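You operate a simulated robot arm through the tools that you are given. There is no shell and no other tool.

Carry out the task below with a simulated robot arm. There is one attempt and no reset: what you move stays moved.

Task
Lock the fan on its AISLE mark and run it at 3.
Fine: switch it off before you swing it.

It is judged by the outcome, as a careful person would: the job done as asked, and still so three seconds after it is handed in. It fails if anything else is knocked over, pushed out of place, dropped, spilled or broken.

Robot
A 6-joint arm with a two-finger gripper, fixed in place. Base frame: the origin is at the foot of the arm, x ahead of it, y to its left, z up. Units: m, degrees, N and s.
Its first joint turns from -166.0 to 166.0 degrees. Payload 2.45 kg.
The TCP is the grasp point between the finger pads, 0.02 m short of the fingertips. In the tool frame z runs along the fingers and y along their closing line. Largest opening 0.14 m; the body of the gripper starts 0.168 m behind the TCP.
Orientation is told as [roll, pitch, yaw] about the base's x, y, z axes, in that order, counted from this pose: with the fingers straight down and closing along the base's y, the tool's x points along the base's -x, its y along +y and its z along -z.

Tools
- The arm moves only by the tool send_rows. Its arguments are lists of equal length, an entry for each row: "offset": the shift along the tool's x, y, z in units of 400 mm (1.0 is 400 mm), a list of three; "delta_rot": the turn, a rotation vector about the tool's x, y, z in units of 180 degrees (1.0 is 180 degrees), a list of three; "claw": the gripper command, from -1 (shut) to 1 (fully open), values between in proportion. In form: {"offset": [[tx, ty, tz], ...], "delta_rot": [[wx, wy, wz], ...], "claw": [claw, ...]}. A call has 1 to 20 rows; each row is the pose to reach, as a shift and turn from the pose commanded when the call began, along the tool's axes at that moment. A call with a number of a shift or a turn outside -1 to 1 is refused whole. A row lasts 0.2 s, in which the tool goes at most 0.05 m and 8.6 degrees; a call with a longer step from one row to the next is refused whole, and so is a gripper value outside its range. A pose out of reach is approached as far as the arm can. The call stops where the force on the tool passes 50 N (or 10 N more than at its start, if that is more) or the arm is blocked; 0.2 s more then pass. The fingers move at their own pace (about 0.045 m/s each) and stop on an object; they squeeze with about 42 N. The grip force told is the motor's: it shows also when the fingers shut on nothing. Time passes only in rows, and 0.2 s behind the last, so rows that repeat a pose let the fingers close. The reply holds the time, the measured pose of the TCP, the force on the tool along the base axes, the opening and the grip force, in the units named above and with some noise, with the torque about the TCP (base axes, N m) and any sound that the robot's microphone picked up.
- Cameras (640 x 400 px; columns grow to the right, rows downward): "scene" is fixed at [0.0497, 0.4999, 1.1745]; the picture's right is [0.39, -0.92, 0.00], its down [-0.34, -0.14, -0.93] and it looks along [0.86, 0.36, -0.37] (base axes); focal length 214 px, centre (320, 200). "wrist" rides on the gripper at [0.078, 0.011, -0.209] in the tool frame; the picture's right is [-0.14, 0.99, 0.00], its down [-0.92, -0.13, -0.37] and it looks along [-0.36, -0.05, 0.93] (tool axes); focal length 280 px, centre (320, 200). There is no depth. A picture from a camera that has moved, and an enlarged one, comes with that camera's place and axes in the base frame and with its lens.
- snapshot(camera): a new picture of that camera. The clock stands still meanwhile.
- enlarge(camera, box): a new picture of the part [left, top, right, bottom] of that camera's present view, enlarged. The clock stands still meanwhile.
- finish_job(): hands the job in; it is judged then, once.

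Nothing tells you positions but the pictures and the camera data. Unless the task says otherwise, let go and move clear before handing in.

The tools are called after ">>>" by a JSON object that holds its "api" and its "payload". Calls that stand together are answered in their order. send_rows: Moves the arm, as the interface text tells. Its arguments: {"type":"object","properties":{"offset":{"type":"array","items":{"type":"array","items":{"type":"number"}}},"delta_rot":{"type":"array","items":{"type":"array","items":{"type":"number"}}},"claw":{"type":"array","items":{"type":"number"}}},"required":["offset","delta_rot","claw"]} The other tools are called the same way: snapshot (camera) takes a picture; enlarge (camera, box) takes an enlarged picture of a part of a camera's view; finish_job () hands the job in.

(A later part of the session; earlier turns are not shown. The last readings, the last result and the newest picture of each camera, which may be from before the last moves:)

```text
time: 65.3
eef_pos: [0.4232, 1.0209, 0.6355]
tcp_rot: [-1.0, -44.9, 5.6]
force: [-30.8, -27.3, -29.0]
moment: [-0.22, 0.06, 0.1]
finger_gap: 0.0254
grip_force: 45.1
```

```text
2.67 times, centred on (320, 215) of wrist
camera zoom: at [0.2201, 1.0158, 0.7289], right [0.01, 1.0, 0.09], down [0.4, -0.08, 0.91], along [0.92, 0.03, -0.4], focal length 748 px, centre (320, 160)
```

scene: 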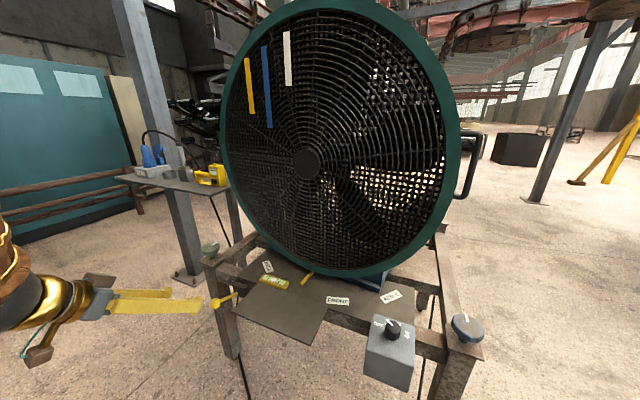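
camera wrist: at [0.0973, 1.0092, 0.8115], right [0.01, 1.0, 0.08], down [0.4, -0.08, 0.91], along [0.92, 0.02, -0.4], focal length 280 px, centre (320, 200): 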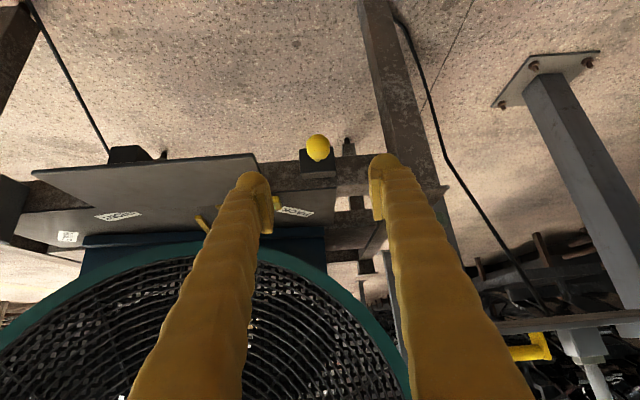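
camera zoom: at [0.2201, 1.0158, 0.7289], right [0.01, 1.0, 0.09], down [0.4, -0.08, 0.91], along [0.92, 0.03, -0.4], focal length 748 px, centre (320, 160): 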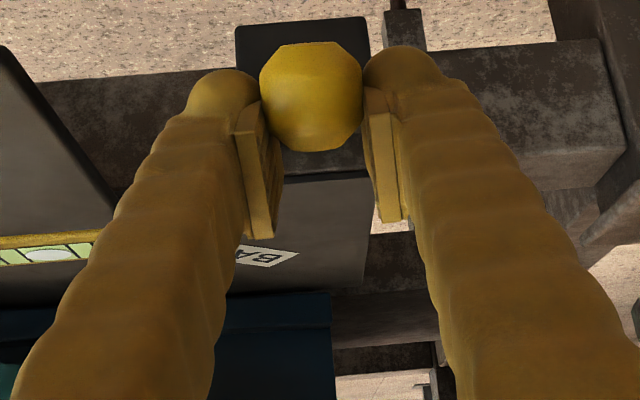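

The load is rising in both directions and the ball slides in the grip: the lever has reached its upper stop. Releasing and backing off.

>>> {"api": "send_rows", "payload": {"offset": [[0, 0, 0], [0, 0, 0], [0, 0, 0], [0, 0, 0], [0, 0, -0.08], [0, 0, -0.18], [0, 0, -0.28], [0, 0, -0.38], [0, 0, -0.45]], "delta_rot": [[0, 0, 0], [0, 0, 0], [0, 0, 0], [0, 0, 0], [0, 0, 0], [0, 0, 0], [0, 0, 0], [0, 0, 0], [0, 0, 0]], "claw": [0.15, 0.15, 0.15, 0.15, 0.15, 0.15, 0.15, 0.15, 0.15]}}

>>> {"api": "enlarge", "payload": {"camera": "scene", "box": [190, 240, 320, 340]}}

>>> {"api": "snapshot", "payload": {"camera": "wrist"}}

```text
time: 67.3
eef_pos: [0.2986, 1.0128, 0.7651]
tcp_rot: [-0.7, -45.1, 5.7]
force: [0.6, -0.2, -0.3]
moment: [0.05, 0.01, 0.02]
finger_gap: 0.0809
grip_force: 0.0
```

```text
4.00 times, centred on (255, 290) of scene
camera zoom: at [0.0497, 0.4999, 1.1745], right [0.39, -0.92, 0.0], down [-0.34, -0.14, -0.93], along [0.86, 0.36, -0.37], focal length 858 px, centre (580, -160)
```

zoom: 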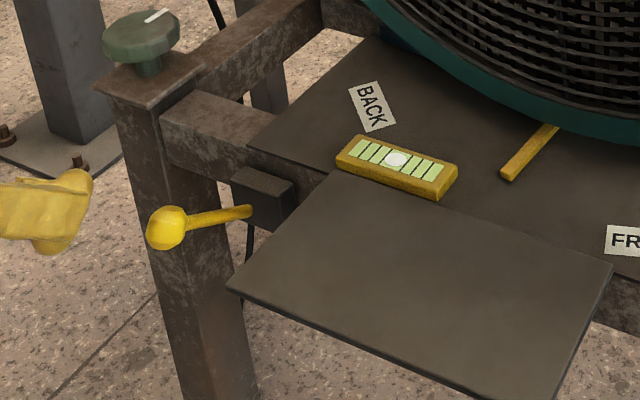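

```text
taken
camera wrist: at [0.0936, 1.0072, 0.8582], right [0.01, 1.0, 0.09], down [0.4, -0.08, 0.91], along [0.92, 0.03, -0.4], focal length 280 px, centre (320, 200)
```

wrist: 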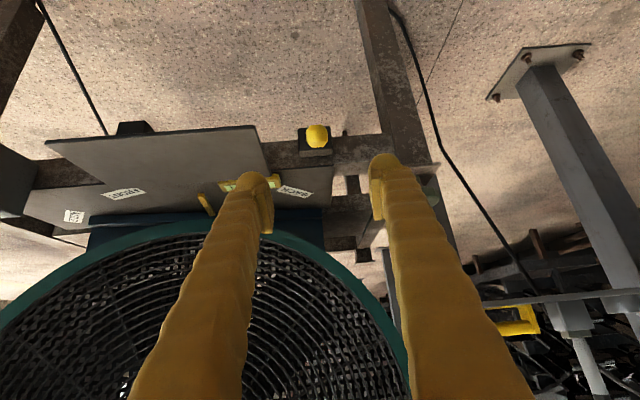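

The lever rests about 33° up. Now back to the fan's right side to test the swing.

>>> {"api": "send_rows", "payload": {"offset": [[-0.0315, -0.096, -0.034], [-0.063, -0.192, -0.068], [-0.0945, -0.288, -0.102], [-0.126, -0.384, -0.136], [-0.1575, -0.48, -0.17], [-0.189, -0.576, -0.204], [-0.2205, -0.672, -0.238], [-0.252, -0.768, -0.272], [-0.2835, -0.864, -0.306], [-0.315, -0.96, -0.34], [-0.315, -0.96, -0.34]], "delta_rot": [[0.0022, 0, 0.0022], [0.0045, 0, 0.0045], [0.0067, 0, 0.0067], [0.009, 0, 0.009], [0.0112, 0, 0.0112], [0.0134, 0, 0.0134], [0.0157, 0, 0.0157], [0.0179, 0, 0.0179], [0.0202, 0, 0.0202], [0.0224, 0, 0.0224], [0.0224, 0, 0.0224]], "claw": [-1, -1, -1, -1, -1, -1, -1, -1, -1, -1, -1]}}

```text
time: 69.6
eef_pos: [0.329, 0.6248, 0.8543]
tcp_rot: [-12.8, -43.3, 7.8]
force: [0.5, -0.4, 0.6]
moment: [0.04, 0.0, 0.04]
finger_gap: 0.0001
grip_force: 29.8
stopped in row 11: the arm was blocked; the commanded pose is now the measured one
```

The arm reports being blocked in an odd orientation; I'll look before doing anything else.

>>> {"api": "snapshot", "payload": {"camera": "scene"}}

>>> {"api": "snapshot", "payload": {"camera": "wrist"}}

```text
taken
```

scene: 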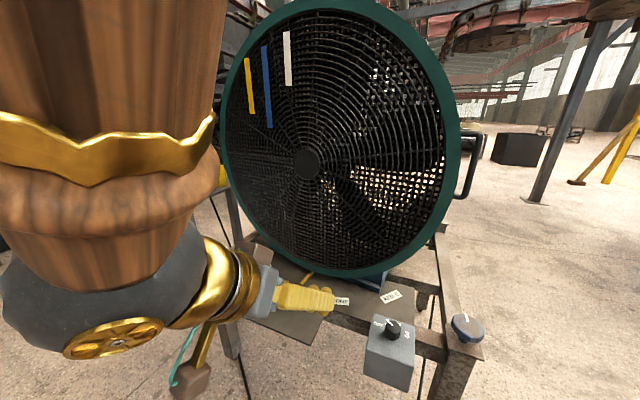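

```text
taken
camera wrist: at [0.1278, 0.655, 0.9477], right [0.11, 0.99, -0.06], down [0.41, 0.01, 0.91], along [0.91, -0.13, -0.4], focal length 280 px, centre (320, 200)
```

wrist: 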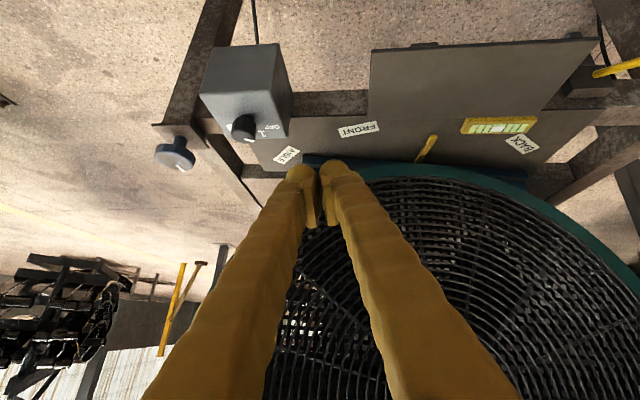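

Nothing is touching; it looks like a joint limit of the arm in this folded posture. I'll go to a tool-down neutral pose first, which worked before.

>>> {"api": "send_rows", "payload": {"offset": [[-0.0357, -0.0165, -0.0182], [-0.0713, -0.033, -0.0363], [-0.107, -0.0495, -0.0545], [-0.1427, -0.066, -0.0727], [-0.1783, -0.0825, -0.0908], [-0.214, -0.099, -0.109], [-0.214, -0.099, -0.109]], "delta_rot": [[-0.0083, 0.0407, 0.0027], [-0.0167, 0.0813, 0.0053], [-0.025, 0.122, 0.008], [-0.0333, 0.1627, 0.0107], [-0.0417, 0.2033, 0.0133], [-0.05, 0.244, 0.016], [-0.05, 0.244, 0.016]], "claw": [-1, -1, -1, -1, -1, -1, -1]}}

>>> {"api": "snapshot", "payload": {"camera": "scene"}}

```text
time: 71.2
eef_pos: [0.362, 0.5988, 0.9431]
tcp_rot: [-0.3, 0.4, -0.4]
force: [0.8, 0.0, 0.5]
moment: [0.01, 0.0, 0.02]
finger_gap: 0.0
grip_force: 29.3
```

```text
taken
```

scene: 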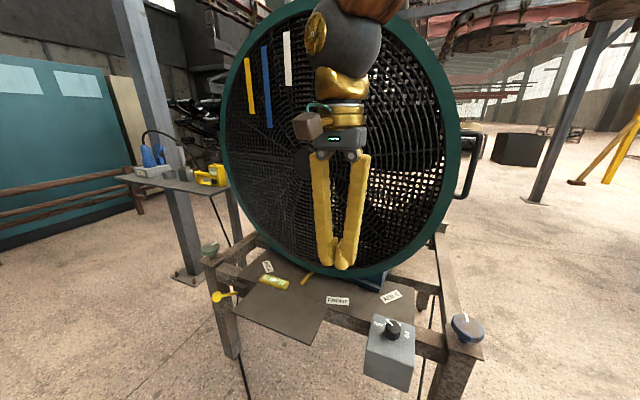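

Back in a clean pose. Now to the pre-push pose at the ring's right side, as before.

>>> {"api": "send_rows", "payload": {"offset": [[-0.0178, -0.0442, -0.0269], [-0.0356, -0.0883, -0.0539], [-0.0533, -0.1325, -0.0808], [-0.0711, -0.1767, -0.1078], [-0.0889, -0.2208, -0.1347], [-0.1067, -0.265, -0.1617], [-0.1244, -0.3092, -0.1886], [-0.1422, -0.3533, -0.2156], [-0.16, -0.3975, -0.2425], [-0.16, -0.3975, -0.2425]], "delta_rot": [[0, -0.0401, 0], [0, -0.0802, 0], [0, -0.1203, 0], [0, -0.1604, 0], [0, -0.2006, 0], [0, -0.2407, 0], [0, -0.2808, 0], [0, -0.321, 0], [0, -0.361, 0], [0, -0.361, 0]], "claw": [-1, -1, -1, -1, -1, -1, -1, -1, -1, -1]}}

>>> {"api": "snapshot", "payload": {"camera": "wrist"}}

```text
time: 72.1
eef_pos: [0.3925, 0.5393, 0.8699]
tcp_rot: [-9.3, -16.8, 1.6]
force: [0.6, 0.0, -0.3]
moment: [-0.02, -0.03, -0.01]
finger_gap: 0.0001
grip_force: 29.3
stopped in row 4: the arm was blocked; the commanded pose is now the measured one
```

```text
taken
camera wrist: at [0.2562, 0.5804, 1.0439], right [0.15, 0.98, -0.12], down [0.77, -0.04, 0.63], along [0.62, -0.19, -0.77], focal length 280 px, centre (320, 200)
```

wrist: 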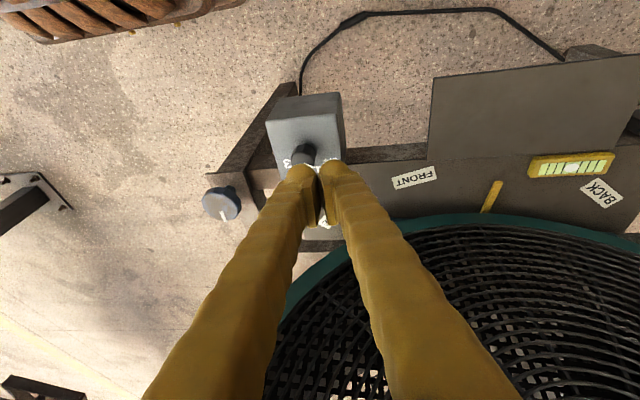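

>>> {"api": "snapshot", "payload": {"camera": "scene"}}

```text
taken
```

scene: 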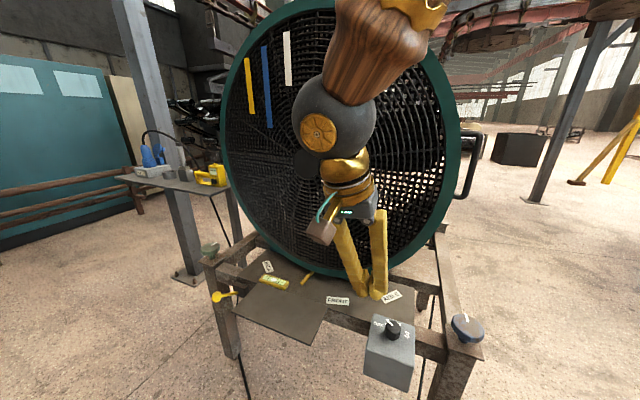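

The wrist seems to run into a joint limit when pitching from that spot. I'll return to tool-down at the exact start point that worked before ([0.33, 0.48, 0.95]) and repeat the earlier motion.

>>> {"api": "send_rows", "payload": {"offset": [[0.024, -0.0448, -0.053], [0.048, -0.0895, -0.106], [0.072, -0.1343, -0.159], [0.096, -0.179, -0.212], [0.096, -0.179, -0.212]], "delta_rot": [[-0.0132, 0.0234, 0.0006], [-0.0263, 0.0469, 0.0012], [-0.0395, 0.0703, 0.0018], [-0.0526, 0.0937, 0.0024], [-0.0526, 0.0937, 0.0024]], "claw": [-1, -1, -1, -1, -1]}}

>>> {"api": "snapshot", "payload": {"camera": "scene"}}

```text
time: 73.3
eef_pos: [0.3275, 0.4798, 0.9533]
tcp_rot: [0.7, 0.0, 0.0]
force: [-0.1, -0.5, 0.2]
moment: [0.04, 0.0, 0.02]
finger_gap: 0.0
grip_force: 28.9
```

```text
taken
```

scene: 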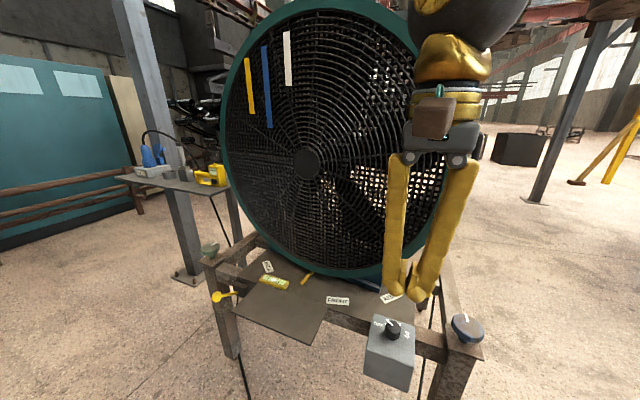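

Same start pose as before. Repeating the earlier motion in a shorter stretch to see if it's free.

>>> {"api": "send_rows", "payload": {"offset": [[-0.025, -0.0114, -0.025], [-0.05, -0.0228, -0.05], [-0.075, -0.034, -0.075], [-0.1, -0.0456, -0.1], [-0.125, -0.057, -0.125]], "delta_rot": [[0, -0.0401, 0], [0, -0.0802, 0], [0, -0.1203, 0], [0, -0.1604, 0], [0, -0.2006, 0]], "claw": [-1, -1, -1, -1, -1]}}

>>> {"api": "snapshot", "payload": {"camera": "scene"}}

```text
time: 74.6
eef_pos: [0.4443, 0.4126, 0.9908]
tcp_rot: [-0.5, -35.9, -8.1]
force: [-0.6, 0.6, 0.6]
moment: [0.0, -0.1, 0.04]
finger_gap: 0.0
grip_force: 29.4
stopped in row 5: the arm was blocked; the commanded pose is now the measured one
```

```text
taken
```

scene: 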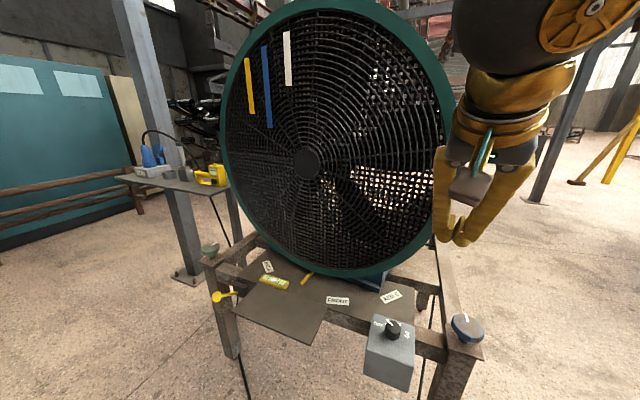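

It lagged near a wrist singularity but got to pitch −36°. I'll continue pitching in place, slowly.

>>> {"api": "send_rows", "payload": {"offset": [[0, 0, 0], [0, 0, 0], [0, 0, 0], [0, 0, 0], [0, 0, 0], [0, 0, 0], [0, 0, 0]], "delta_rot": [[0, -0.027, 0], [0, -0.054, 0], [0, -0.081, 0], [0, -0.108, 0], [0, -0.135, 0], [0, -0.161, 0], [0, -0.161, 0]], "claw": [-1, -1, -1, -1, -1, -1, -1]}}

>>> {"api": "snapshot", "payload": {"camera": "scene"}}

```text
time: 75.9
eef_pos: [0.499, 0.3429, 0.9733]
tcp_rot: [-5.0, -59.7, -12.5]
force: [0.4, 0.7, 2.7]
moment: [0.01, 0.04, 0.01]
finger_gap: 0.0001
grip_force: 29.7
stopped in row 6: the arm was blocked; the commanded pose is now the measured one
```

```text
taken
```

scene: 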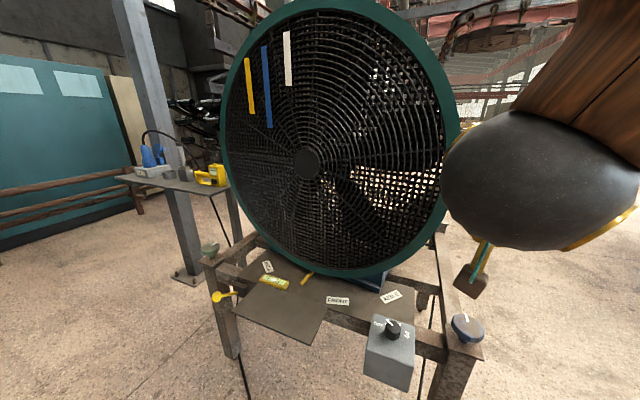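

The arm drifted to [0.50, 0.34, 0.97], so it's still at some joint limit. Let me look from the wrist before choosing how to unwind.

>>> {"api": "snapshot", "payload": {"camera": "wrist"}}

```text
taken
camera wrist: at [0.2911, 0.4184, 1.0107], right [0.35, 0.93, 0.08], down [0.11, -0.12, 0.99], along [0.93, -0.34, -0.15], focal length 280 px, centre (320, 200)
```

wrist: 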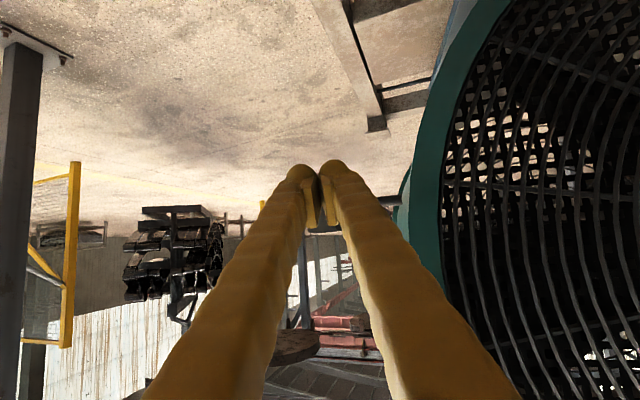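

I'll test whether it follows a plain translation (up and +y) from here.

>>> {"api": "send_rows", "payload": {"offset": [[-0.023, 0.0345, -0.026], [-0.0465, 0.069, -0.052], [-0.07, 0.1035, -0.078], [-0.093, 0.138, -0.104], [-0.093, 0.138, -0.104]], "delta_rot": [[0, 0, 0], [0, 0, 0], [0, 0, 0], [0, 0, 0], [0, 0, 0]], "claw": [-1, -1, -1, -1, -1]}}

```text
time: 77.1
eef_pos: [0.5039, 0.3956, 1.0173]
tcp_rot: [-5.8, -59.6, -12.6]
force: [0.3, 0.4, -0.3]
moment: [-0.02, 0.0, -0.02]
finger_gap: 0.0
grip_force: 29.5
```

It follows plain moves fine, so the earlier "blocked" was just lag near a singularity. The tool direction here suits pushing the ring. Moving to the pre-contact point.

>>> {"api": "send_rows", "payload": {"offset": [[-0.0103, 0.0347, -0.0073], [-0.0207, 0.0693, -0.0147], [-0.031, 0.104, -0.022], [-0.031, 0.104, -0.022]], "delta_rot": [[0, 0, 0], [0, 0, 0], [0, 0, 0], [0, 0, 0]], "claw": [-1, -1, -1, -1]}}

>>> {"api": "snapshot", "payload": {"camera": "wrist"}}

>>> {"api": "snapshot", "payload": {"camera": "scene"}}

```text
time: 78.1
eef_pos: [0.5111, 0.4422, 1.0338]
tcp_rot: [-5.5, -59.8, -12.1]
force: [-0.4, 0.5, 0.1]
moment: [0.01, 0.01, -0.03]
finger_gap: 0.0
grip_force: 28.9
```

```text
taken
camera wrist: at [0.3039, 0.5195, 1.072], right [0.36, 0.93, 0.07], down [0.12, -0.12, 0.99], along [0.93, -0.34, -0.15], focal length 280 px, centre (320, 200)
```

wrist: 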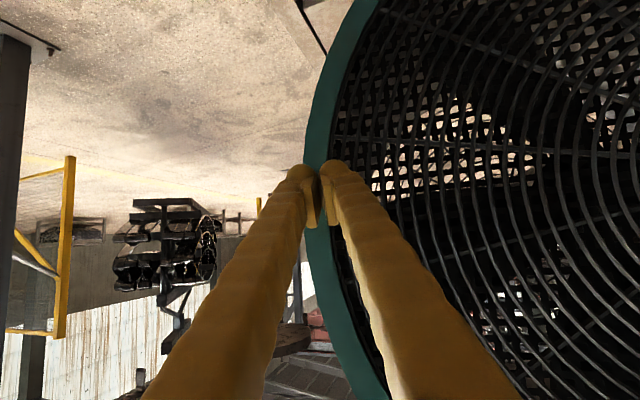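

```text
taken
```

scene: 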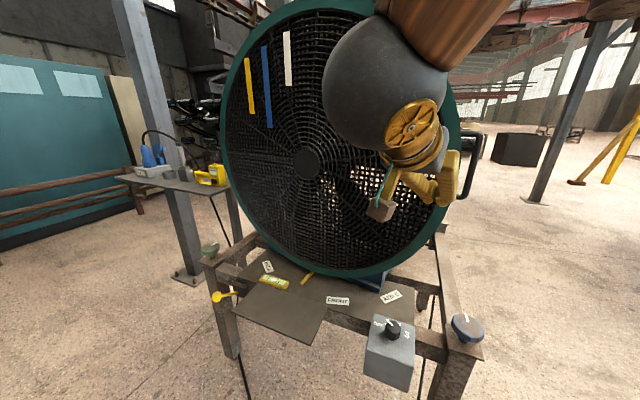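

The fingertips point straight at the ring. Pushing gently: approach, then short steps along the swing direction.

>>> {"api": "send_rows", "payload": {"offset": [[-0.0141, 0.0083, 0.024], [-0.0283, 0.0167, 0.0481], [-0.0424, 0.025, 0.0721], [-0.0464, 0.0197, 0.0795], [-0.0504, 0.0144, 0.0869], [-0.0544, 0.0091, 0.0943], [-0.0584, 0.0038, 0.1017], [-0.0624, -0.0015, 0.1091]], "delta_rot": [[0, 0, 0], [0, 0, 0], [0, 0, 0], [0, 0, 0], [0, 0, 0], [0, 0, 0], [0, 0, 0], [0, 0, 0]], "claw": [-1, -1, -1, -1, -1, -1, -1, -1]}}

>>> {"api": "snapshot", "payload": {"camera": "wrist"}}

>>> {"api": "enlarge", "payload": {"camera": "scene", "box": [240, 230, 440, 360]}}

```text
time: 79.9
eef_pos: [0.5497, 0.4358, 1.0452]
tcp_rot: [-3.5, -59.9, -12.9]
force: [0.4, -0.4, 0.6]
moment: [0.01, 0.02, 0.01]
finger_gap: 0.0002
grip_force: 29.5
```

```text
taken
camera wrist: at [0.3412, 0.5076, 1.0821], right [0.34, 0.94, 0.09], down [0.11, -0.13, 0.98], along [0.93, -0.32, -0.15], focal length 280 px, centre (320, 200)
```

wrist: 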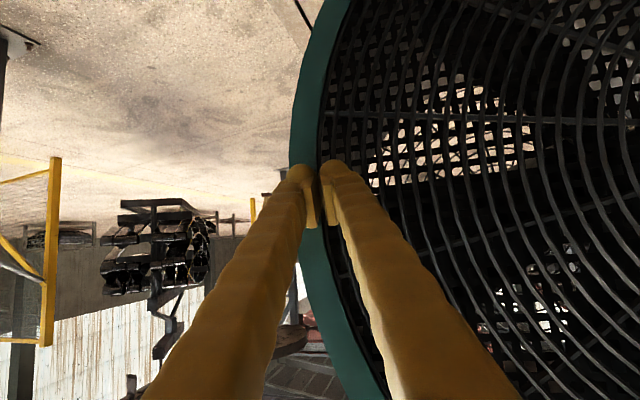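

```text
3.08 times, centred on (340, 295) of scene
camera zoom: at [0.0497, 0.4999, 1.1745], right [0.39, -0.92, 0.0], down [-0.34, -0.14, -0.93], along [0.86, 0.36, -0.37], focal length 660 px, centre (258, -92)
```

zoom: 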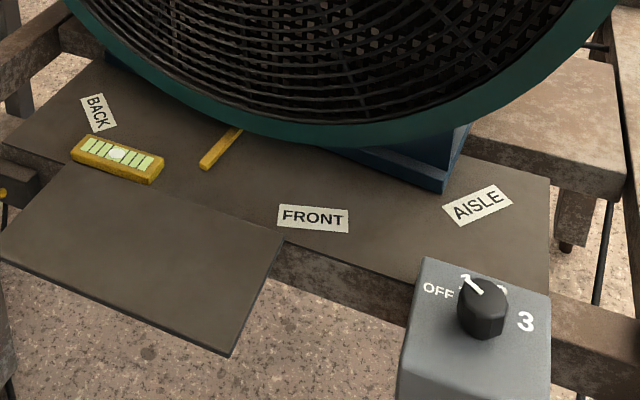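

The pointer shifted a hair and the load is nearly zero: the fan is now unlocked. Continuing to push along the arc, about 10°.

>>> {"api": "send_rows", "payload": {"offset": [[-0.0086, -0.0116, 0.0159], [-0.0172, -0.0231, 0.0317], [-0.026, -0.034, 0.0478], [-0.0348, -0.0448, 0.064], [-0.0439, -0.0549, 0.0806], [-0.053, -0.065, 0.0972], [-0.0622, -0.0748, 0.114], [-0.0714, -0.0845, 0.1307], [-0.0808, -0.0932, 0.1477], [-0.0902, -0.1019, 0.1647], [-0.0902, -0.1019, 0.1647]], "delta_rot": [[0, 0, 0], [0, 0, 0], [0, 0, 0], [0, 0, 0], [0, 0, 0], [0, 0, 0], [0, 0, 0], [0, 0, 0], [0, 0, 0], [0, 0, 0], [0, 0, 0]], "claw": [-1, -1, -1, -1, -1, -1, -1, -1, -1, -1, -1]}}

>>> {"api": "snapshot", "payload": {"camera": "wrist"}}

>>> {"api": "snapshot", "payload": {"camera": "scene"}}

```text
time: 82.3
eef_pos: [0.6135, 0.3759, 1.043]
tcp_rot: [-3.6, -59.8, -12.9]
force: [-0.2, 0.0, -0.4]
moment: [0.05, 0.02, -0.02]
finger_gap: 0.0
grip_force: 29.0
```

```text
taken
camera wrist: at [0.4037, 0.4481, 1.081], right [0.34, 0.94, 0.09], down [0.11, -0.13, 0.98], along [0.93, -0.32, -0.15], focal length 280 px, centre (320, 200)
```

wrist: 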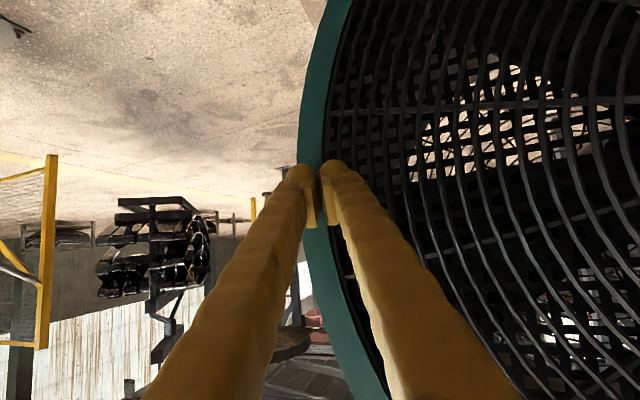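

```text
taken
```

scene: 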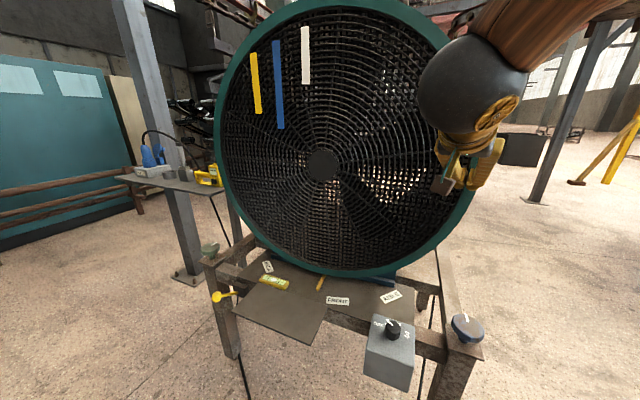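

The fan swings (pointer now near FRONT). I'll continue along the arc another 20°, slowly yawing the tool with it.

>>> {"api": "send_rows", "payload": {"offset": [[-0.0161, -0.0128, 0.0291], [-0.0323, -0.0255, 0.0581], [-0.0484, -0.0383, 0.0872], [-0.0651, -0.048, 0.1171], [-0.0819, -0.0578, 0.147], [-0.0986, -0.0675, 0.1769], [-0.1158, -0.0742, 0.2074], [-0.1329, -0.0809, 0.2378], [-0.1501, -0.0876, 0.2683], [-0.1676, -0.0912, 0.2991], [-0.1852, -0.0947, 0.33], [-0.2027, -0.0983, 0.3608], [-0.2027, -0.0983, 0.3608]], "delta_rot": [[-0.004, -0.0001, -0.0023], [-0.008, -0.0003, -0.0047], [-0.012, -0.0004, -0.007], [-0.0159, -0.0006, -0.0093], [-0.0199, -0.0007, -0.0116], [-0.0239, -0.0009, -0.014], [-0.0279, -0.001, -0.0163], [-0.0319, -0.0011, -0.0186], [-0.0359, -0.0013, -0.0209], [-0.0398, -0.0014, -0.0233], [-0.0438, -0.0016, -0.0256], [-0.0478, -0.0017, -0.0279], [-0.0478, -0.0017, -0.0279]], "claw": [-1, -1, -1, -1, -1, -1, -1, -1, -1, -1, -1, -1, -1]}}

>>> {"api": "snapshot", "payload": {"camera": "wrist"}}

>>> {"api": "snapshot", "payload": {"camera": "scene"}}

```text
time: 85.1
eef_pos: [0.7607, 0.2904, 1.0426]
tcp_rot: [-3.5, -59.8, -2.7]
force: [0.0, 0.2, 0.4]
moment: [-0.02, -0.01, -0.03]
finger_gap: 0.0001
grip_force: 29.4
```

```text
taken
camera wrist: at [0.5427, 0.3263, 1.0796], right [0.17, 0.98, 0.09], down [0.13, -0.11, 0.98], along [0.98, -0.16, -0.15], focal length 280 px, centre (320, 200)
```

wrist: 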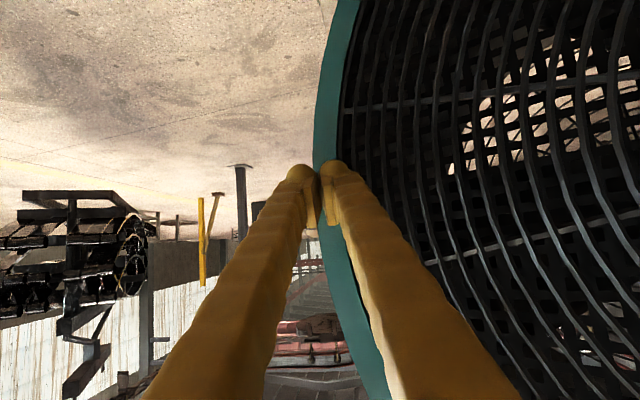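

```text
taken
```

scene: 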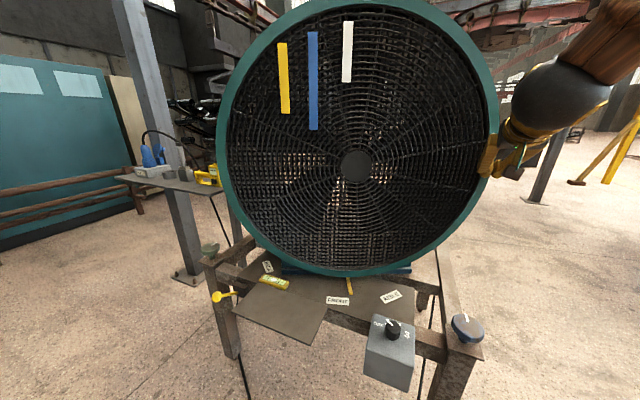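

>>> {"api": "enlarge", "payload": {"camera": "scene", "box": [280, 240, 440, 340]}}

```text
4.00 times, centred on (360, 290) of scene
camera zoom: at [0.0497, 0.4999, 1.1745], right [0.39, -0.92, 0.0], down [-0.34, -0.14, -0.93], along [0.86, 0.36, -0.37], focal length 858 px, centre (160, -160)
```

zoom: 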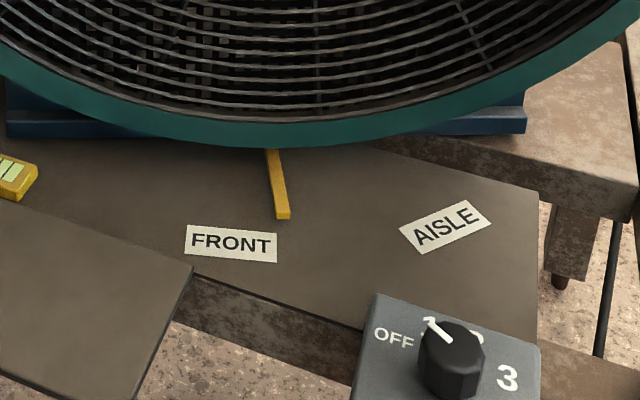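

The pointer is at about −23°; refining the geometry with its motion gives a pivot near [0.91, 0.755] and AISLE at about −46°, so roughly 22° more. I'll push another 15°, moving the contact point slightly inward on the ring.

>>> {"api": "send_rows", "payload": {"offset": [[-0.018, 0.0058, 0.0311], [-0.0359, 0.0115, 0.0622], [-0.0539, 0.0173, 0.0933], [-0.0709, 0.0159, 0.1232], [-0.0879, 0.0145, 0.1531], [-0.1049, 0.0131, 0.183], [-0.1219, 0.0146, 0.2128], [-0.139, 0.0161, 0.2427], [-0.156, 0.0176, 0.2725], [-0.156, 0.0176, 0.2725]], "delta_rot": [[-0.0053, -0.0002, -0.0031], [-0.0106, -0.0004, -0.0062], [-0.0159, -0.0006, -0.0093], [-0.0212, -0.0008, -0.0124], [-0.0266, -0.0009, -0.0155], [-0.0319, -0.0011, -0.0186], [-0.0372, -0.0013, -0.0217], [-0.0425, -0.0015, -0.0248], [-0.0478, -0.0017, -0.0279], [-0.0478, -0.0017, -0.0279]], "claw": [-1, -1, -1, -1, -1, -1, -1, -1, -1, -1]}}

>>> {"api": "snapshot", "payload": {"camera": "wrist"}}

>>> {"api": "snapshot", "payload": {"camera": "scene"}}

>>> {"api": "enlarge", "payload": {"camera": "scene", "box": [280, 240, 440, 340]}}

```text
time: 87.3
eef_pos: [0.8865, 0.2853, 1.0424]
tcp_rot: [-3.6, -59.7, 7.2]
force: [0.8, 0.3, 0.2]
moment: [-0.01, 0.03, 0.01]
finger_gap: 0.0002
grip_force: 29.9
```

```text
taken
camera wrist: at [0.6649, 0.2827, 1.0795], right [0.0, 1.0, 0.09], down [0.15, -0.09, 0.98], along [0.99, 0.01, -0.15], focal length 280 px, centre (320, 200)
```

wrist: 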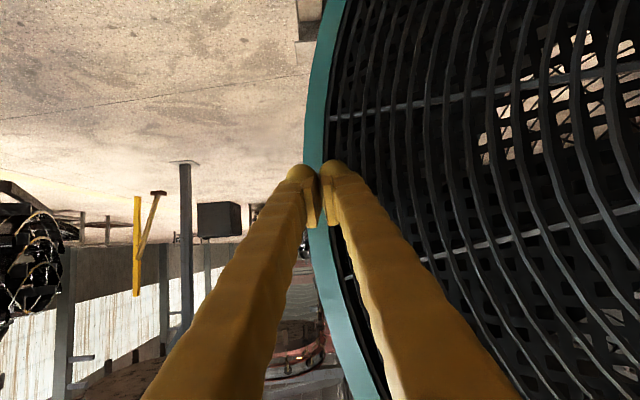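

```text
taken
```

scene: 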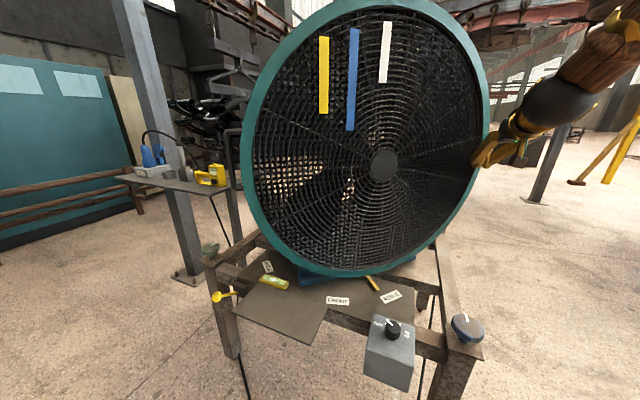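

```text
4.00 times, centred on (360, 290) of scene
camera zoom: at [0.0497, 0.4999, 1.1745], right [0.39, -0.92, 0.0], down [-0.34, -0.14, -0.93], along [0.86, 0.36, -0.37], focal length 858 px, centre (160, -160)
```

zoom: 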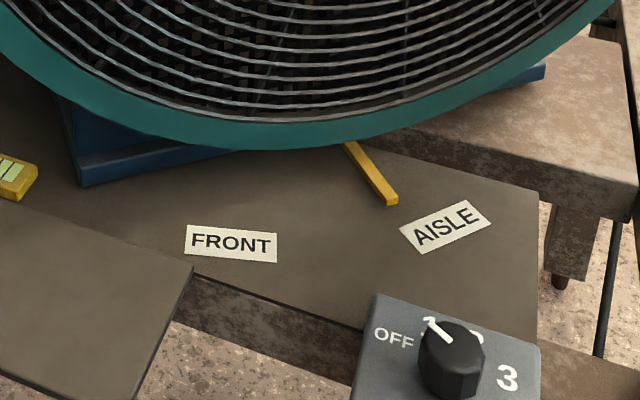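

About 4.9° remain (pointer at ~41°, AISLE at ~46°). I'll push slowly by about 3.5° more, then re-measure.

>>> {"api": "send_rows", "payload": {"offset": [[-0.0062, -0.0009, 0.0108], [-0.0124, -0.0017, 0.0216], [-0.0186, -0.0026, 0.0325], [-0.0247, -0.0035, 0.0433], [-0.0309, -0.0043, 0.0541], [-0.0358, -0.005, 0.0627], [-0.0358, -0.005, 0.0627], [-0.0358, -0.005, 0.0627]], "delta_rot": [[0, 0, 0], [0, 0, 0], [0, 0, 0], [0, 0, 0], [0, 0, 0], [0, 0, 0], [0, 0, 0], [0, 0, 0]], "claw": [-1, -1, -1, -1, -1, -1, -1, -1]}}

>>> {"api": "enlarge", "payload": {"camera": "scene", "box": [320, 250, 420, 315]}}

>>> {"api": "snapshot", "payload": {"camera": "wrist"}}

```text
time: 89.1
eef_pos: [0.9148, 0.285, 1.0418]
tcp_rot: [-3.6, -59.7, 7.0]
force: [-0.8, 0.8, 0.9]
moment: [0.01, -0.01, 0.02]
finger_gap: 0.0001
grip_force: 29.7
```

```text
6.15 times, centred on (370, 282) of scene
camera zoom: at [0.0497, 0.4999, 1.1745], right [0.39, -0.92, 0.0], down [-0.34, -0.14, -0.93], along [0.86, 0.36, -0.37], focal length 1320 px, centre (12, -308)
```

zoom: 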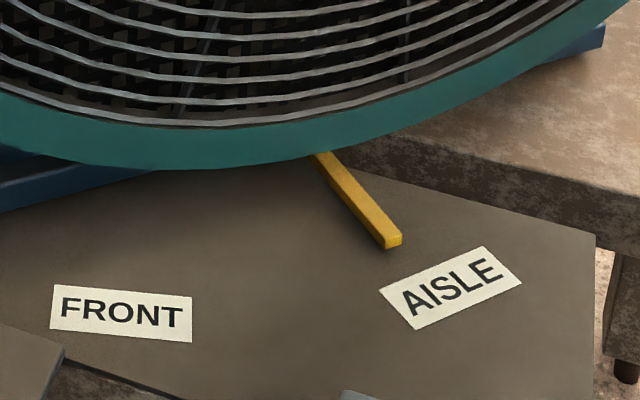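

```text
taken
camera wrist: at [0.6943, 0.2821, 1.0794], right [0.0, 1.0, 0.09], down [0.15, -0.09, 0.98], along [0.99, 0.01, -0.15], focal length 280 px, centre (320, 200)
```

wrist: 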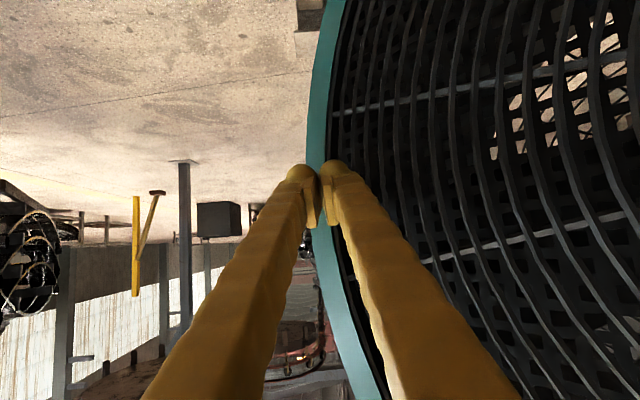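

The remaining error is about 1.4°. A final slow nudge of about 12 mm.

>>> {"api": "send_rows", "payload": {"offset": [[-0.0037, -0.0005, 0.0065], [-0.0074, -0.001, 0.013], [-0.0111, -0.0015, 0.0195], [-0.0148, -0.002, 0.026], [-0.0148, -0.002, 0.026], [-0.0148, -0.002, 0.026]], "delta_rot": [[0, 0, 0], [0, 0, 0], [0, 0, 0], [0, 0, 0], [0, 0, 0], [0, 0, 0]], "claw": [-1, -1, -1, -1, -1, -1]}}

>>> {"api": "enlarge", "payload": {"camera": "scene", "box": [320, 250, 420, 315]}}

```text
time: 90.5
eef_pos: [0.9273, 0.2865, 1.0425]
tcp_rot: [-3.6, -59.8, 7.2]
force: [-0.3, 0.8, -0.2]
moment: [0.01, -0.03, 0.01]
finger_gap: 0.0
grip_force: 29.0
```

```text
6.15 times, centred on (370, 282) of scene
camera zoom: at [0.0497, 0.4999, 1.1745], right [0.39, -0.92, 0.0], down [-0.34, -0.14, -0.93], along [0.86, 0.36, -0.37], focal length 1320 px, centre (12, -308)
```

zoom: 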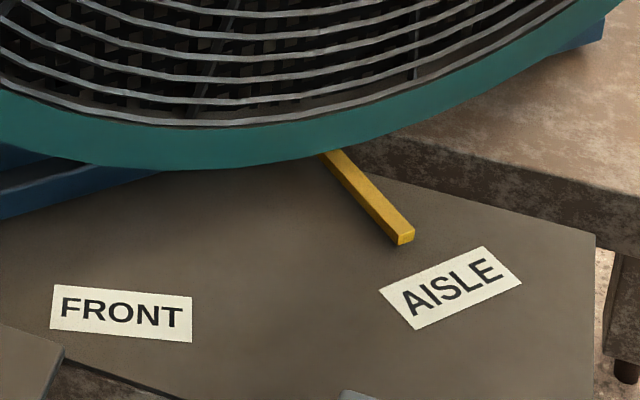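

The pointer line now runs straight through the centre of the AISLE label. I'll back off from the ring carefully, and return to tool-down in front to double-check from above.

>>> {"api": "send_rows", "payload": {"offset": [[0.0494, 0.0069, -0.0865], [0.0988, 0.0138, -0.173], [0.1482, 0.0207, -0.2595], [0.1976, 0.0276, -0.346], [0.247, 0.0345, -0.4325], [0.3066, 0.0446, -0.4792], [0.3663, 0.0546, -0.5259], [0.4259, 0.0647, -0.5726], [0.4855, 0.0748, -0.6193], [0.5451, 0.0848, -0.6659], [0.6048, 0.0949, -0.7126], [0.6644, 0.1049, -0.7593], [0.724, 0.115, -0.806], [0.724, 0.115, -0.806]], "delta_rot": [[0, 0, 0], [0, 0, 0], [0, 0, 0], [0, 0, 0], [0, 0, 0], [0.0003, 0.0415, 0.0031], [0.0005, 0.083, 0.0063], [0.0008, 0.1245, 0.0094], [0.0011, 0.166, 0.0125], [0.0014, 0.2075, 0.0156], [0.0016, 0.249, 0.0188], [0.0019, 0.2905, 0.0219], [0.0022, 0.332, 0.025], [0.0022, 0.332, 0.025]], "claw": [-1, -1, -1, -1, -1, -1, -1, -1, -1, -1, -1, -1, -1, -1]}}

>>> {"api": "snapshot", "payload": {"camera": "wrist"}}

>>> {"api": "snapshot", "payload": {"camera": "scene"}}

```text
time: 93.5
eef_pos: [0.501, 0.3002, 0.9524]
tcp_rot: [-0.1, 0.0, 0.2]
force: [0.2, -0.1, -0.8]
moment: [-0.03, -0.01, 0.03]
finger_gap: 0.0001
grip_force: 29.2
```

```text
taken
camera wrist: at [0.422, 0.3112, 1.1624], right [0.13, 0.99, 0.0], down [0.92, -0.13, 0.37], along [0.37, -0.05, -0.93], focal length 280 px, centre (320, 200)
```

wrist: 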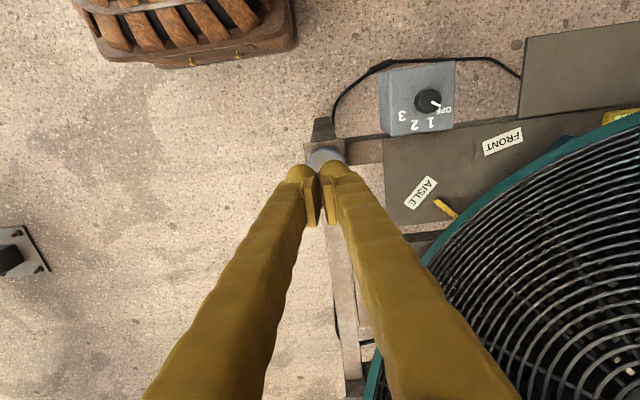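

```text
taken
```

scene: 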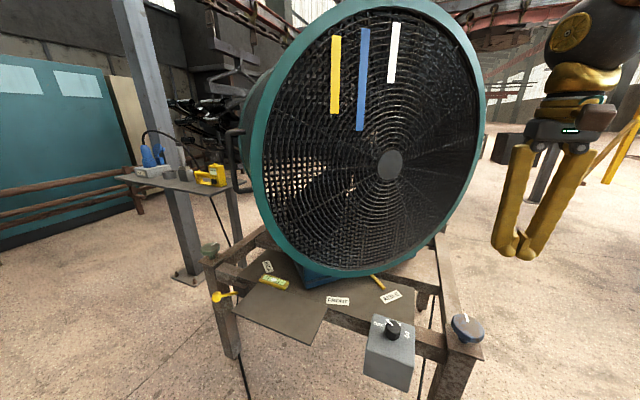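

>>> {"api": "enlarge", "payload": {"camera": "wrist", "box": [390, 110, 540, 240]}}

>>> {"api": "enlarge", "payload": {"camera": "scene", "box": [320, 250, 420, 315]}}

```text
3.08 times, centred on (465, 175) of wrist
camera zoom: at [0.422, 0.3112, 1.1624], right [0.13, 0.99, 0.0], down [0.92, -0.13, 0.37], along [0.37, -0.05, -0.93], focal length 863 px, centre (-126, 277)
```

zoom: 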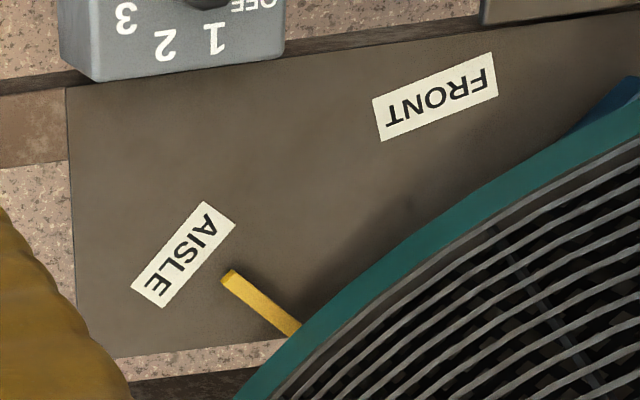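

```text
6.15 times, centred on (370, 282) of scene
camera zoom: at [0.0497, 0.4999, 1.1745], right [0.39, -0.92, 0.0], down [-0.34, -0.14, -0.93], along [0.86, 0.36, -0.37], focal length 1320 px, centre (12, -308)
```

zoom: 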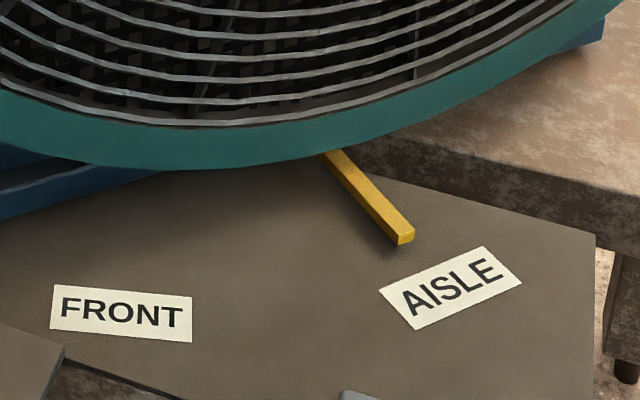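

Measured from two views (accounting for the pointer's height), the pointer is still about 1.5° short of the label centre. I'll return along the same path and nudge the ring by 12 mm more.

>>> {"api": "send_rows", "payload": {"offset": [[-0.0628, -0.0038, -0.0251], [-0.1256, -0.0076, -0.0502], [-0.1883, -0.0113, -0.0753], [-0.2511, -0.0151, -0.1004], [-0.3139, -0.0189, -0.1256], [-0.3767, -0.0227, -0.1507], [-0.4394, -0.0264, -0.1758], [-0.5022, -0.0302, -0.2009], [-0.565, -0.034, -0.226], [-0.565, -0.034, -0.226]], "delta_rot": [[-0.0002, -0.0369, -0.0028], [-0.0005, -0.0738, -0.0056], [-0.0007, -0.1107, -0.0083], [-0.001, -0.1476, -0.0111], [-0.0012, -0.1844, -0.0139], [-0.0015, -0.2213, -0.0167], [-0.0017, -0.2582, -0.0194], [-0.002, -0.2951, -0.0222], [-0.0022, -0.332, -0.025], [-0.0022, -0.332, -0.025]], "claw": [-1, -1, -1, -1, -1, -1, -1, -1, -1, -1]}}

>>> {"api": "snapshot", "payload": {"camera": "wrist"}}

```text
time: 95.7
eef_pos: [0.7278, 0.2858, 1.0427]
tcp_rot: [-3.5, -60.0, 7.1]
force: [-0.1, 0.2, 0.1]
moment: [-0.01, 0.01, 0.0]
finger_gap: 0.0001
grip_force: 29.4
```

```text
taken
camera wrist: at [0.507, 0.2825, 1.0793], right [0.0, 1.0, 0.09], down [0.15, -0.09, 0.98], along [0.99, 0.01, -0.15], focal length 280 px, centre (320, 200)
```

wrist: 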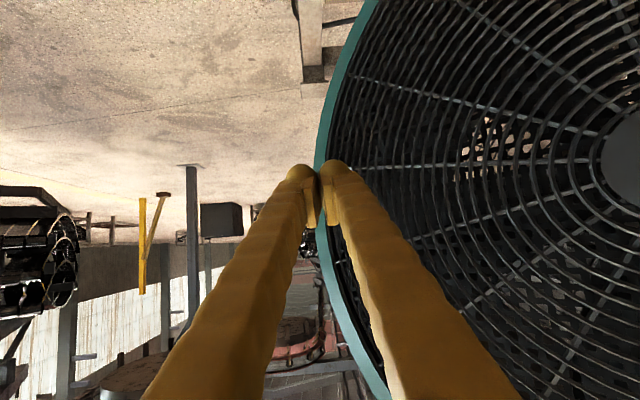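

Path is clean. Approaching the ring again and nudging ~12 mm beyond the previous contact.

>>> {"api": "send_rows", "payload": {"offset": [[-0.0556, -0.0078, 0.0973], [-0.1112, -0.0155, 0.1946], [-0.1667, -0.0233, 0.2919], [-0.2161, -0.0302, 0.3784], [-0.2347, -0.0328, 0.4109], [-0.2433, -0.034, 0.426], [-0.2495, -0.0348, 0.4368], [-0.2544, -0.0355, 0.4455], [-0.2594, -0.0362, 0.4541], [-0.2624, -0.0367, 0.4595], [-0.2624, -0.0367, 0.4595], [-0.2624, -0.0367, 0.4595]], "delta_rot": [[0, 0, 0], [0, 0, 0], [0, 0, 0], [0, 0, 0], [0, 0, 0], [0, 0, 0], [0, 0, 0], [0, 0, 0], [0, 0, 0], [0, 0, 0], [0, 0, 0], [0, 0, 0]], "claw": [-1, -1, -1, -1, -1, -1, -1, -1, -1, -1, -1, -1]}}

>>> {"api": "enlarge", "payload": {"camera": "scene", "box": [320, 250, 420, 315]}}

```text
time: 98.3
eef_pos: [0.9375, 0.2863, 1.0411]
tcp_rot: [-3.7, -59.8, 7.0]
force: [0.4, -0.6, -0.6]
moment: [-0.01, -0.04, -0.02]
finger_gap: 0.0001
grip_force: 29.2
```

```text
6.15 times, centred on (370, 282) of scene
camera zoom: at [0.0497, 0.4999, 1.1745], right [0.39, -0.92, 0.0], down [-0.34, -0.14, -0.93], along [0.86, 0.36, -0.37], focal length 1320 px, centre (12, -308)
```

zoom: 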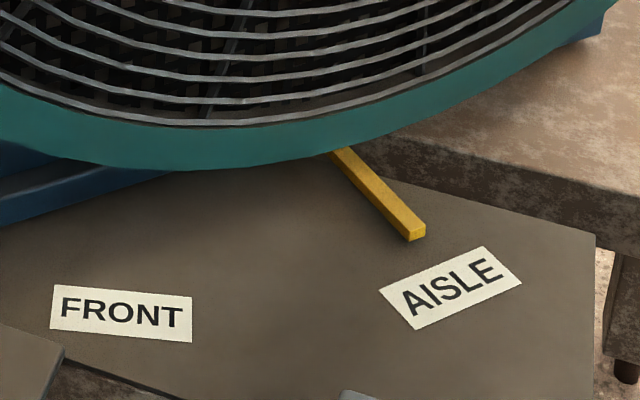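

Now the pointer line passes through the label centre after allowing for its height. I'll back off the same way, then go over to the lever to lock it.

>>> {"api": "send_rows", "payload": {"offset": [[0.0494, 0.0069, -0.0865], [0.0988, 0.0138, -0.173], [0.1482, 0.0207, -0.2595], [0.1976, 0.0276, -0.346], [0.247, 0.0345, -0.4325], [0.308, 0.045, -0.482], [0.369, 0.055, -0.531], [0.43, 0.065, -0.58], [0.491, 0.075, -0.629], [0.552, 0.085, -0.678], [0.613, 0.095, -0.727], [0.674, 0.105, -0.776], [0.735, 0.115, -0.825], [0.735, 0.115, -0.825]], "delta_rot": [[0, 0, 0], [0, 0, 0], [0, 0, 0], [0, 0, 0], [0, 0, 0], [0.0003, 0.0415, 0.0031], [0.0005, 0.083, 0.0063], [0.0008, 0.1245, 0.0094], [0.0011, 0.166, 0.0125], [0.0014, 0.2075, 0.0156], [0.0016, 0.249, 0.0188], [0.0019, 0.2905, 0.0219], [0.0022, 0.332, 0.025], [0.0022, 0.332, 0.025]], "claw": [-1, -1, -1, -1, -1, -1, -1, -1, -1, -1, -1, -1, -1, -1]}}

>>> {"api": "snapshot", "payload": {"camera": "wrist"}}

>>> {"api": "enlarge", "payload": {"camera": "scene", "box": [320, 250, 420, 315]}}

```text
time: 101.3
eef_pos: [0.5029, 0.2978, 0.9516]
tcp_rot: [0.0, -0.1, 0.2]
force: [-0.1, -0.1, 0.4]
moment: [0.03, -0.03, -0.01]
finger_gap: 0.0
grip_force: 29.3
```

```text
taken
camera wrist: at [0.4237, 0.3092, 1.161], right [0.13, 0.99, 0.0], down [0.92, -0.13, 0.37], along [0.37, -0.05, -0.93], focal length 280 px, centre (320, 200)
```

wrist: 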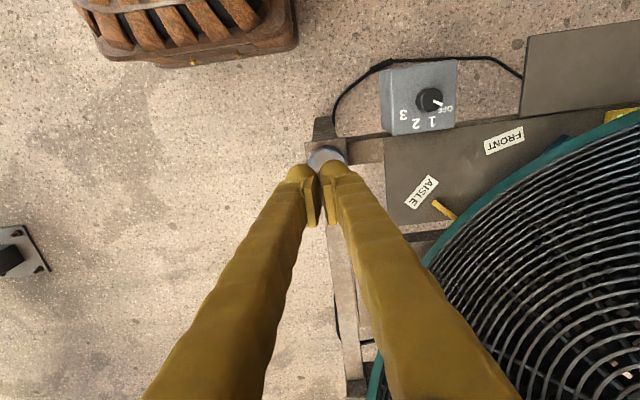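

```text
6.15 times, centred on (370, 282) of scene
camera zoom: at [0.0497, 0.4999, 1.1745], right [0.39, -0.92, 0.0], down [-0.34, -0.14, -0.93], along [0.86, 0.36, -0.37], focal length 1320 px, centre (12, -308)
```

zoom: 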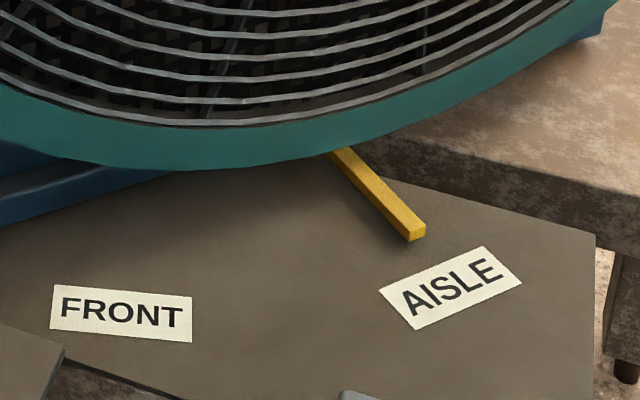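

>>> {"api": "enlarge", "payload": {"camera": "wrist", "box": [390, 160, 490, 230]}}

```text
5.71 times, centred on (440, 195) of wrist
camera zoom: at [0.4237, 0.3092, 1.161], right [0.13, 0.99, 0.0], down [0.92, -0.13, 0.37], along [0.37, -0.05, -0.93], focal length 1602 px, centre (-366, 229)
```

zoom: 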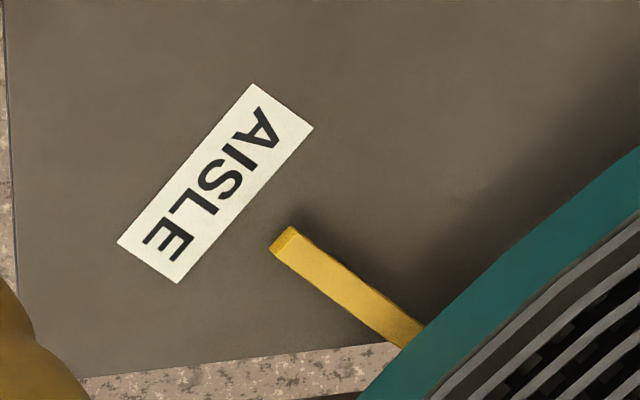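

The pointer is centred on and square to the AISLE label (within ~0.3°). Now moving around to the lever, keeping well clear of the fan's left edge, which has swung toward me to about [0.42, 0.79].

>>> {"api": "send_rows", "payload": {"offset": [[0.079, 0.0694, 0], [0.158, 0.1388, 0], [0.237, 0.208, 0], [0.316, 0.2775, 0], [0.395, 0.347, 0], [0.474, 0.416, 0], [0.553, 0.486, 0], [0.6325, 0.555, 0], [0.6325, 0.555, 0]], "delta_rot": [[0, 0, 0], [0, 0, 0], [0, 0, 0], [0, 0, 0], [0, 0, 0], [0, 0, 0], [0, 0, 0], [0, 0, 0], [0, 0, 0]], "claw": [-1, -1, -1, -1, -1, -1, -1, -1, -1]}}

>>> {"api": "send_rows", "payload": {"offset": [[0.0125, 0.106, 0.0156], [0.025, 0.2125, 0.031], [0.0375, 0.319, 0.047], [0.05, 0.425, 0.0625], [0.0625, 0.531, 0.078], [0.075, 0.6375, 0.094], [0.0875, 0.744, 0.109], [0.1, 0.85, 0.125], [0.1, 0.85, 0.125]], "delta_rot": [[0, 0, 0], [0, 0, 0], [0, 0, 0], [0, 0, 0], [0, 0, 0], [0, 0, 0], [0, 0, 0], [0, 0, 0], [0, 0, 0]], "claw": [-1, -1, -1, -1, -1, -1, -1, -1, -1]}}

>>> {"api": "snapshot", "payload": {"camera": "wrist"}}

>>> {"api": "snapshot", "payload": {"camera": "scene"}}

```text
time: 103.3
eef_pos: [0.2515, 0.5204, 0.9512]
tcp_rot: [0.1, -0.3, 0.1]
force: [-0.3, 0.1, 0.0]
moment: [-0.01, -0.01, 0.01]
finger_gap: 0.0001
grip_force: 29.5
```

```text
time: 105.3
eef_pos: [0.21, 0.8615, 0.9041]
tcp_rot: [0.0, -0.2, 0.1]
force: [0.5, 0.8, 0.4]
moment: [0.02, 0.0, -0.02]
finger_gap: 0.0
grip_force: 30.0
```

```text
taken
camera wrist: at [0.1301, 0.873, 1.1132], right [0.14, 0.99, 0.0], down [0.92, -0.13, 0.37], along [0.37, -0.05, -0.93], focal length 280 px, centre (320, 200)
```

wrist: 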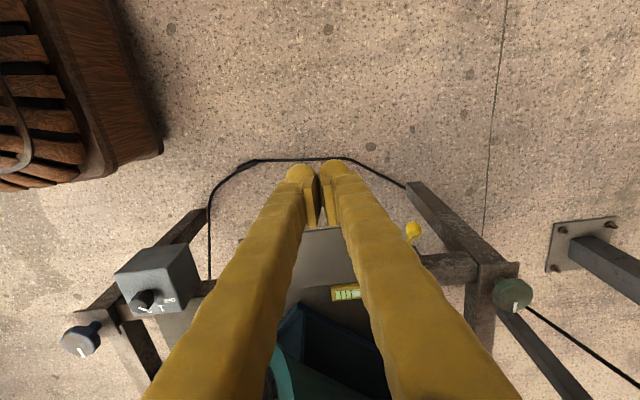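

```text
taken
```

scene: 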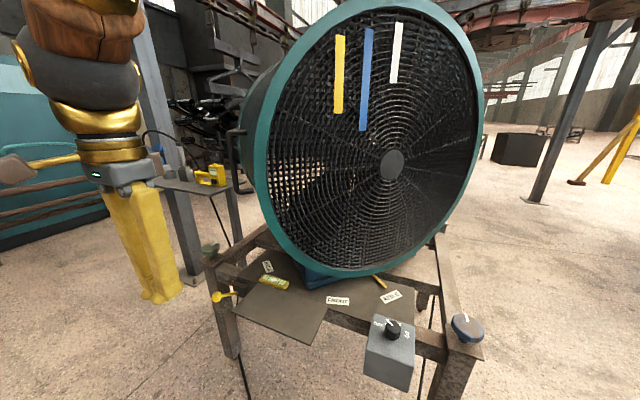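

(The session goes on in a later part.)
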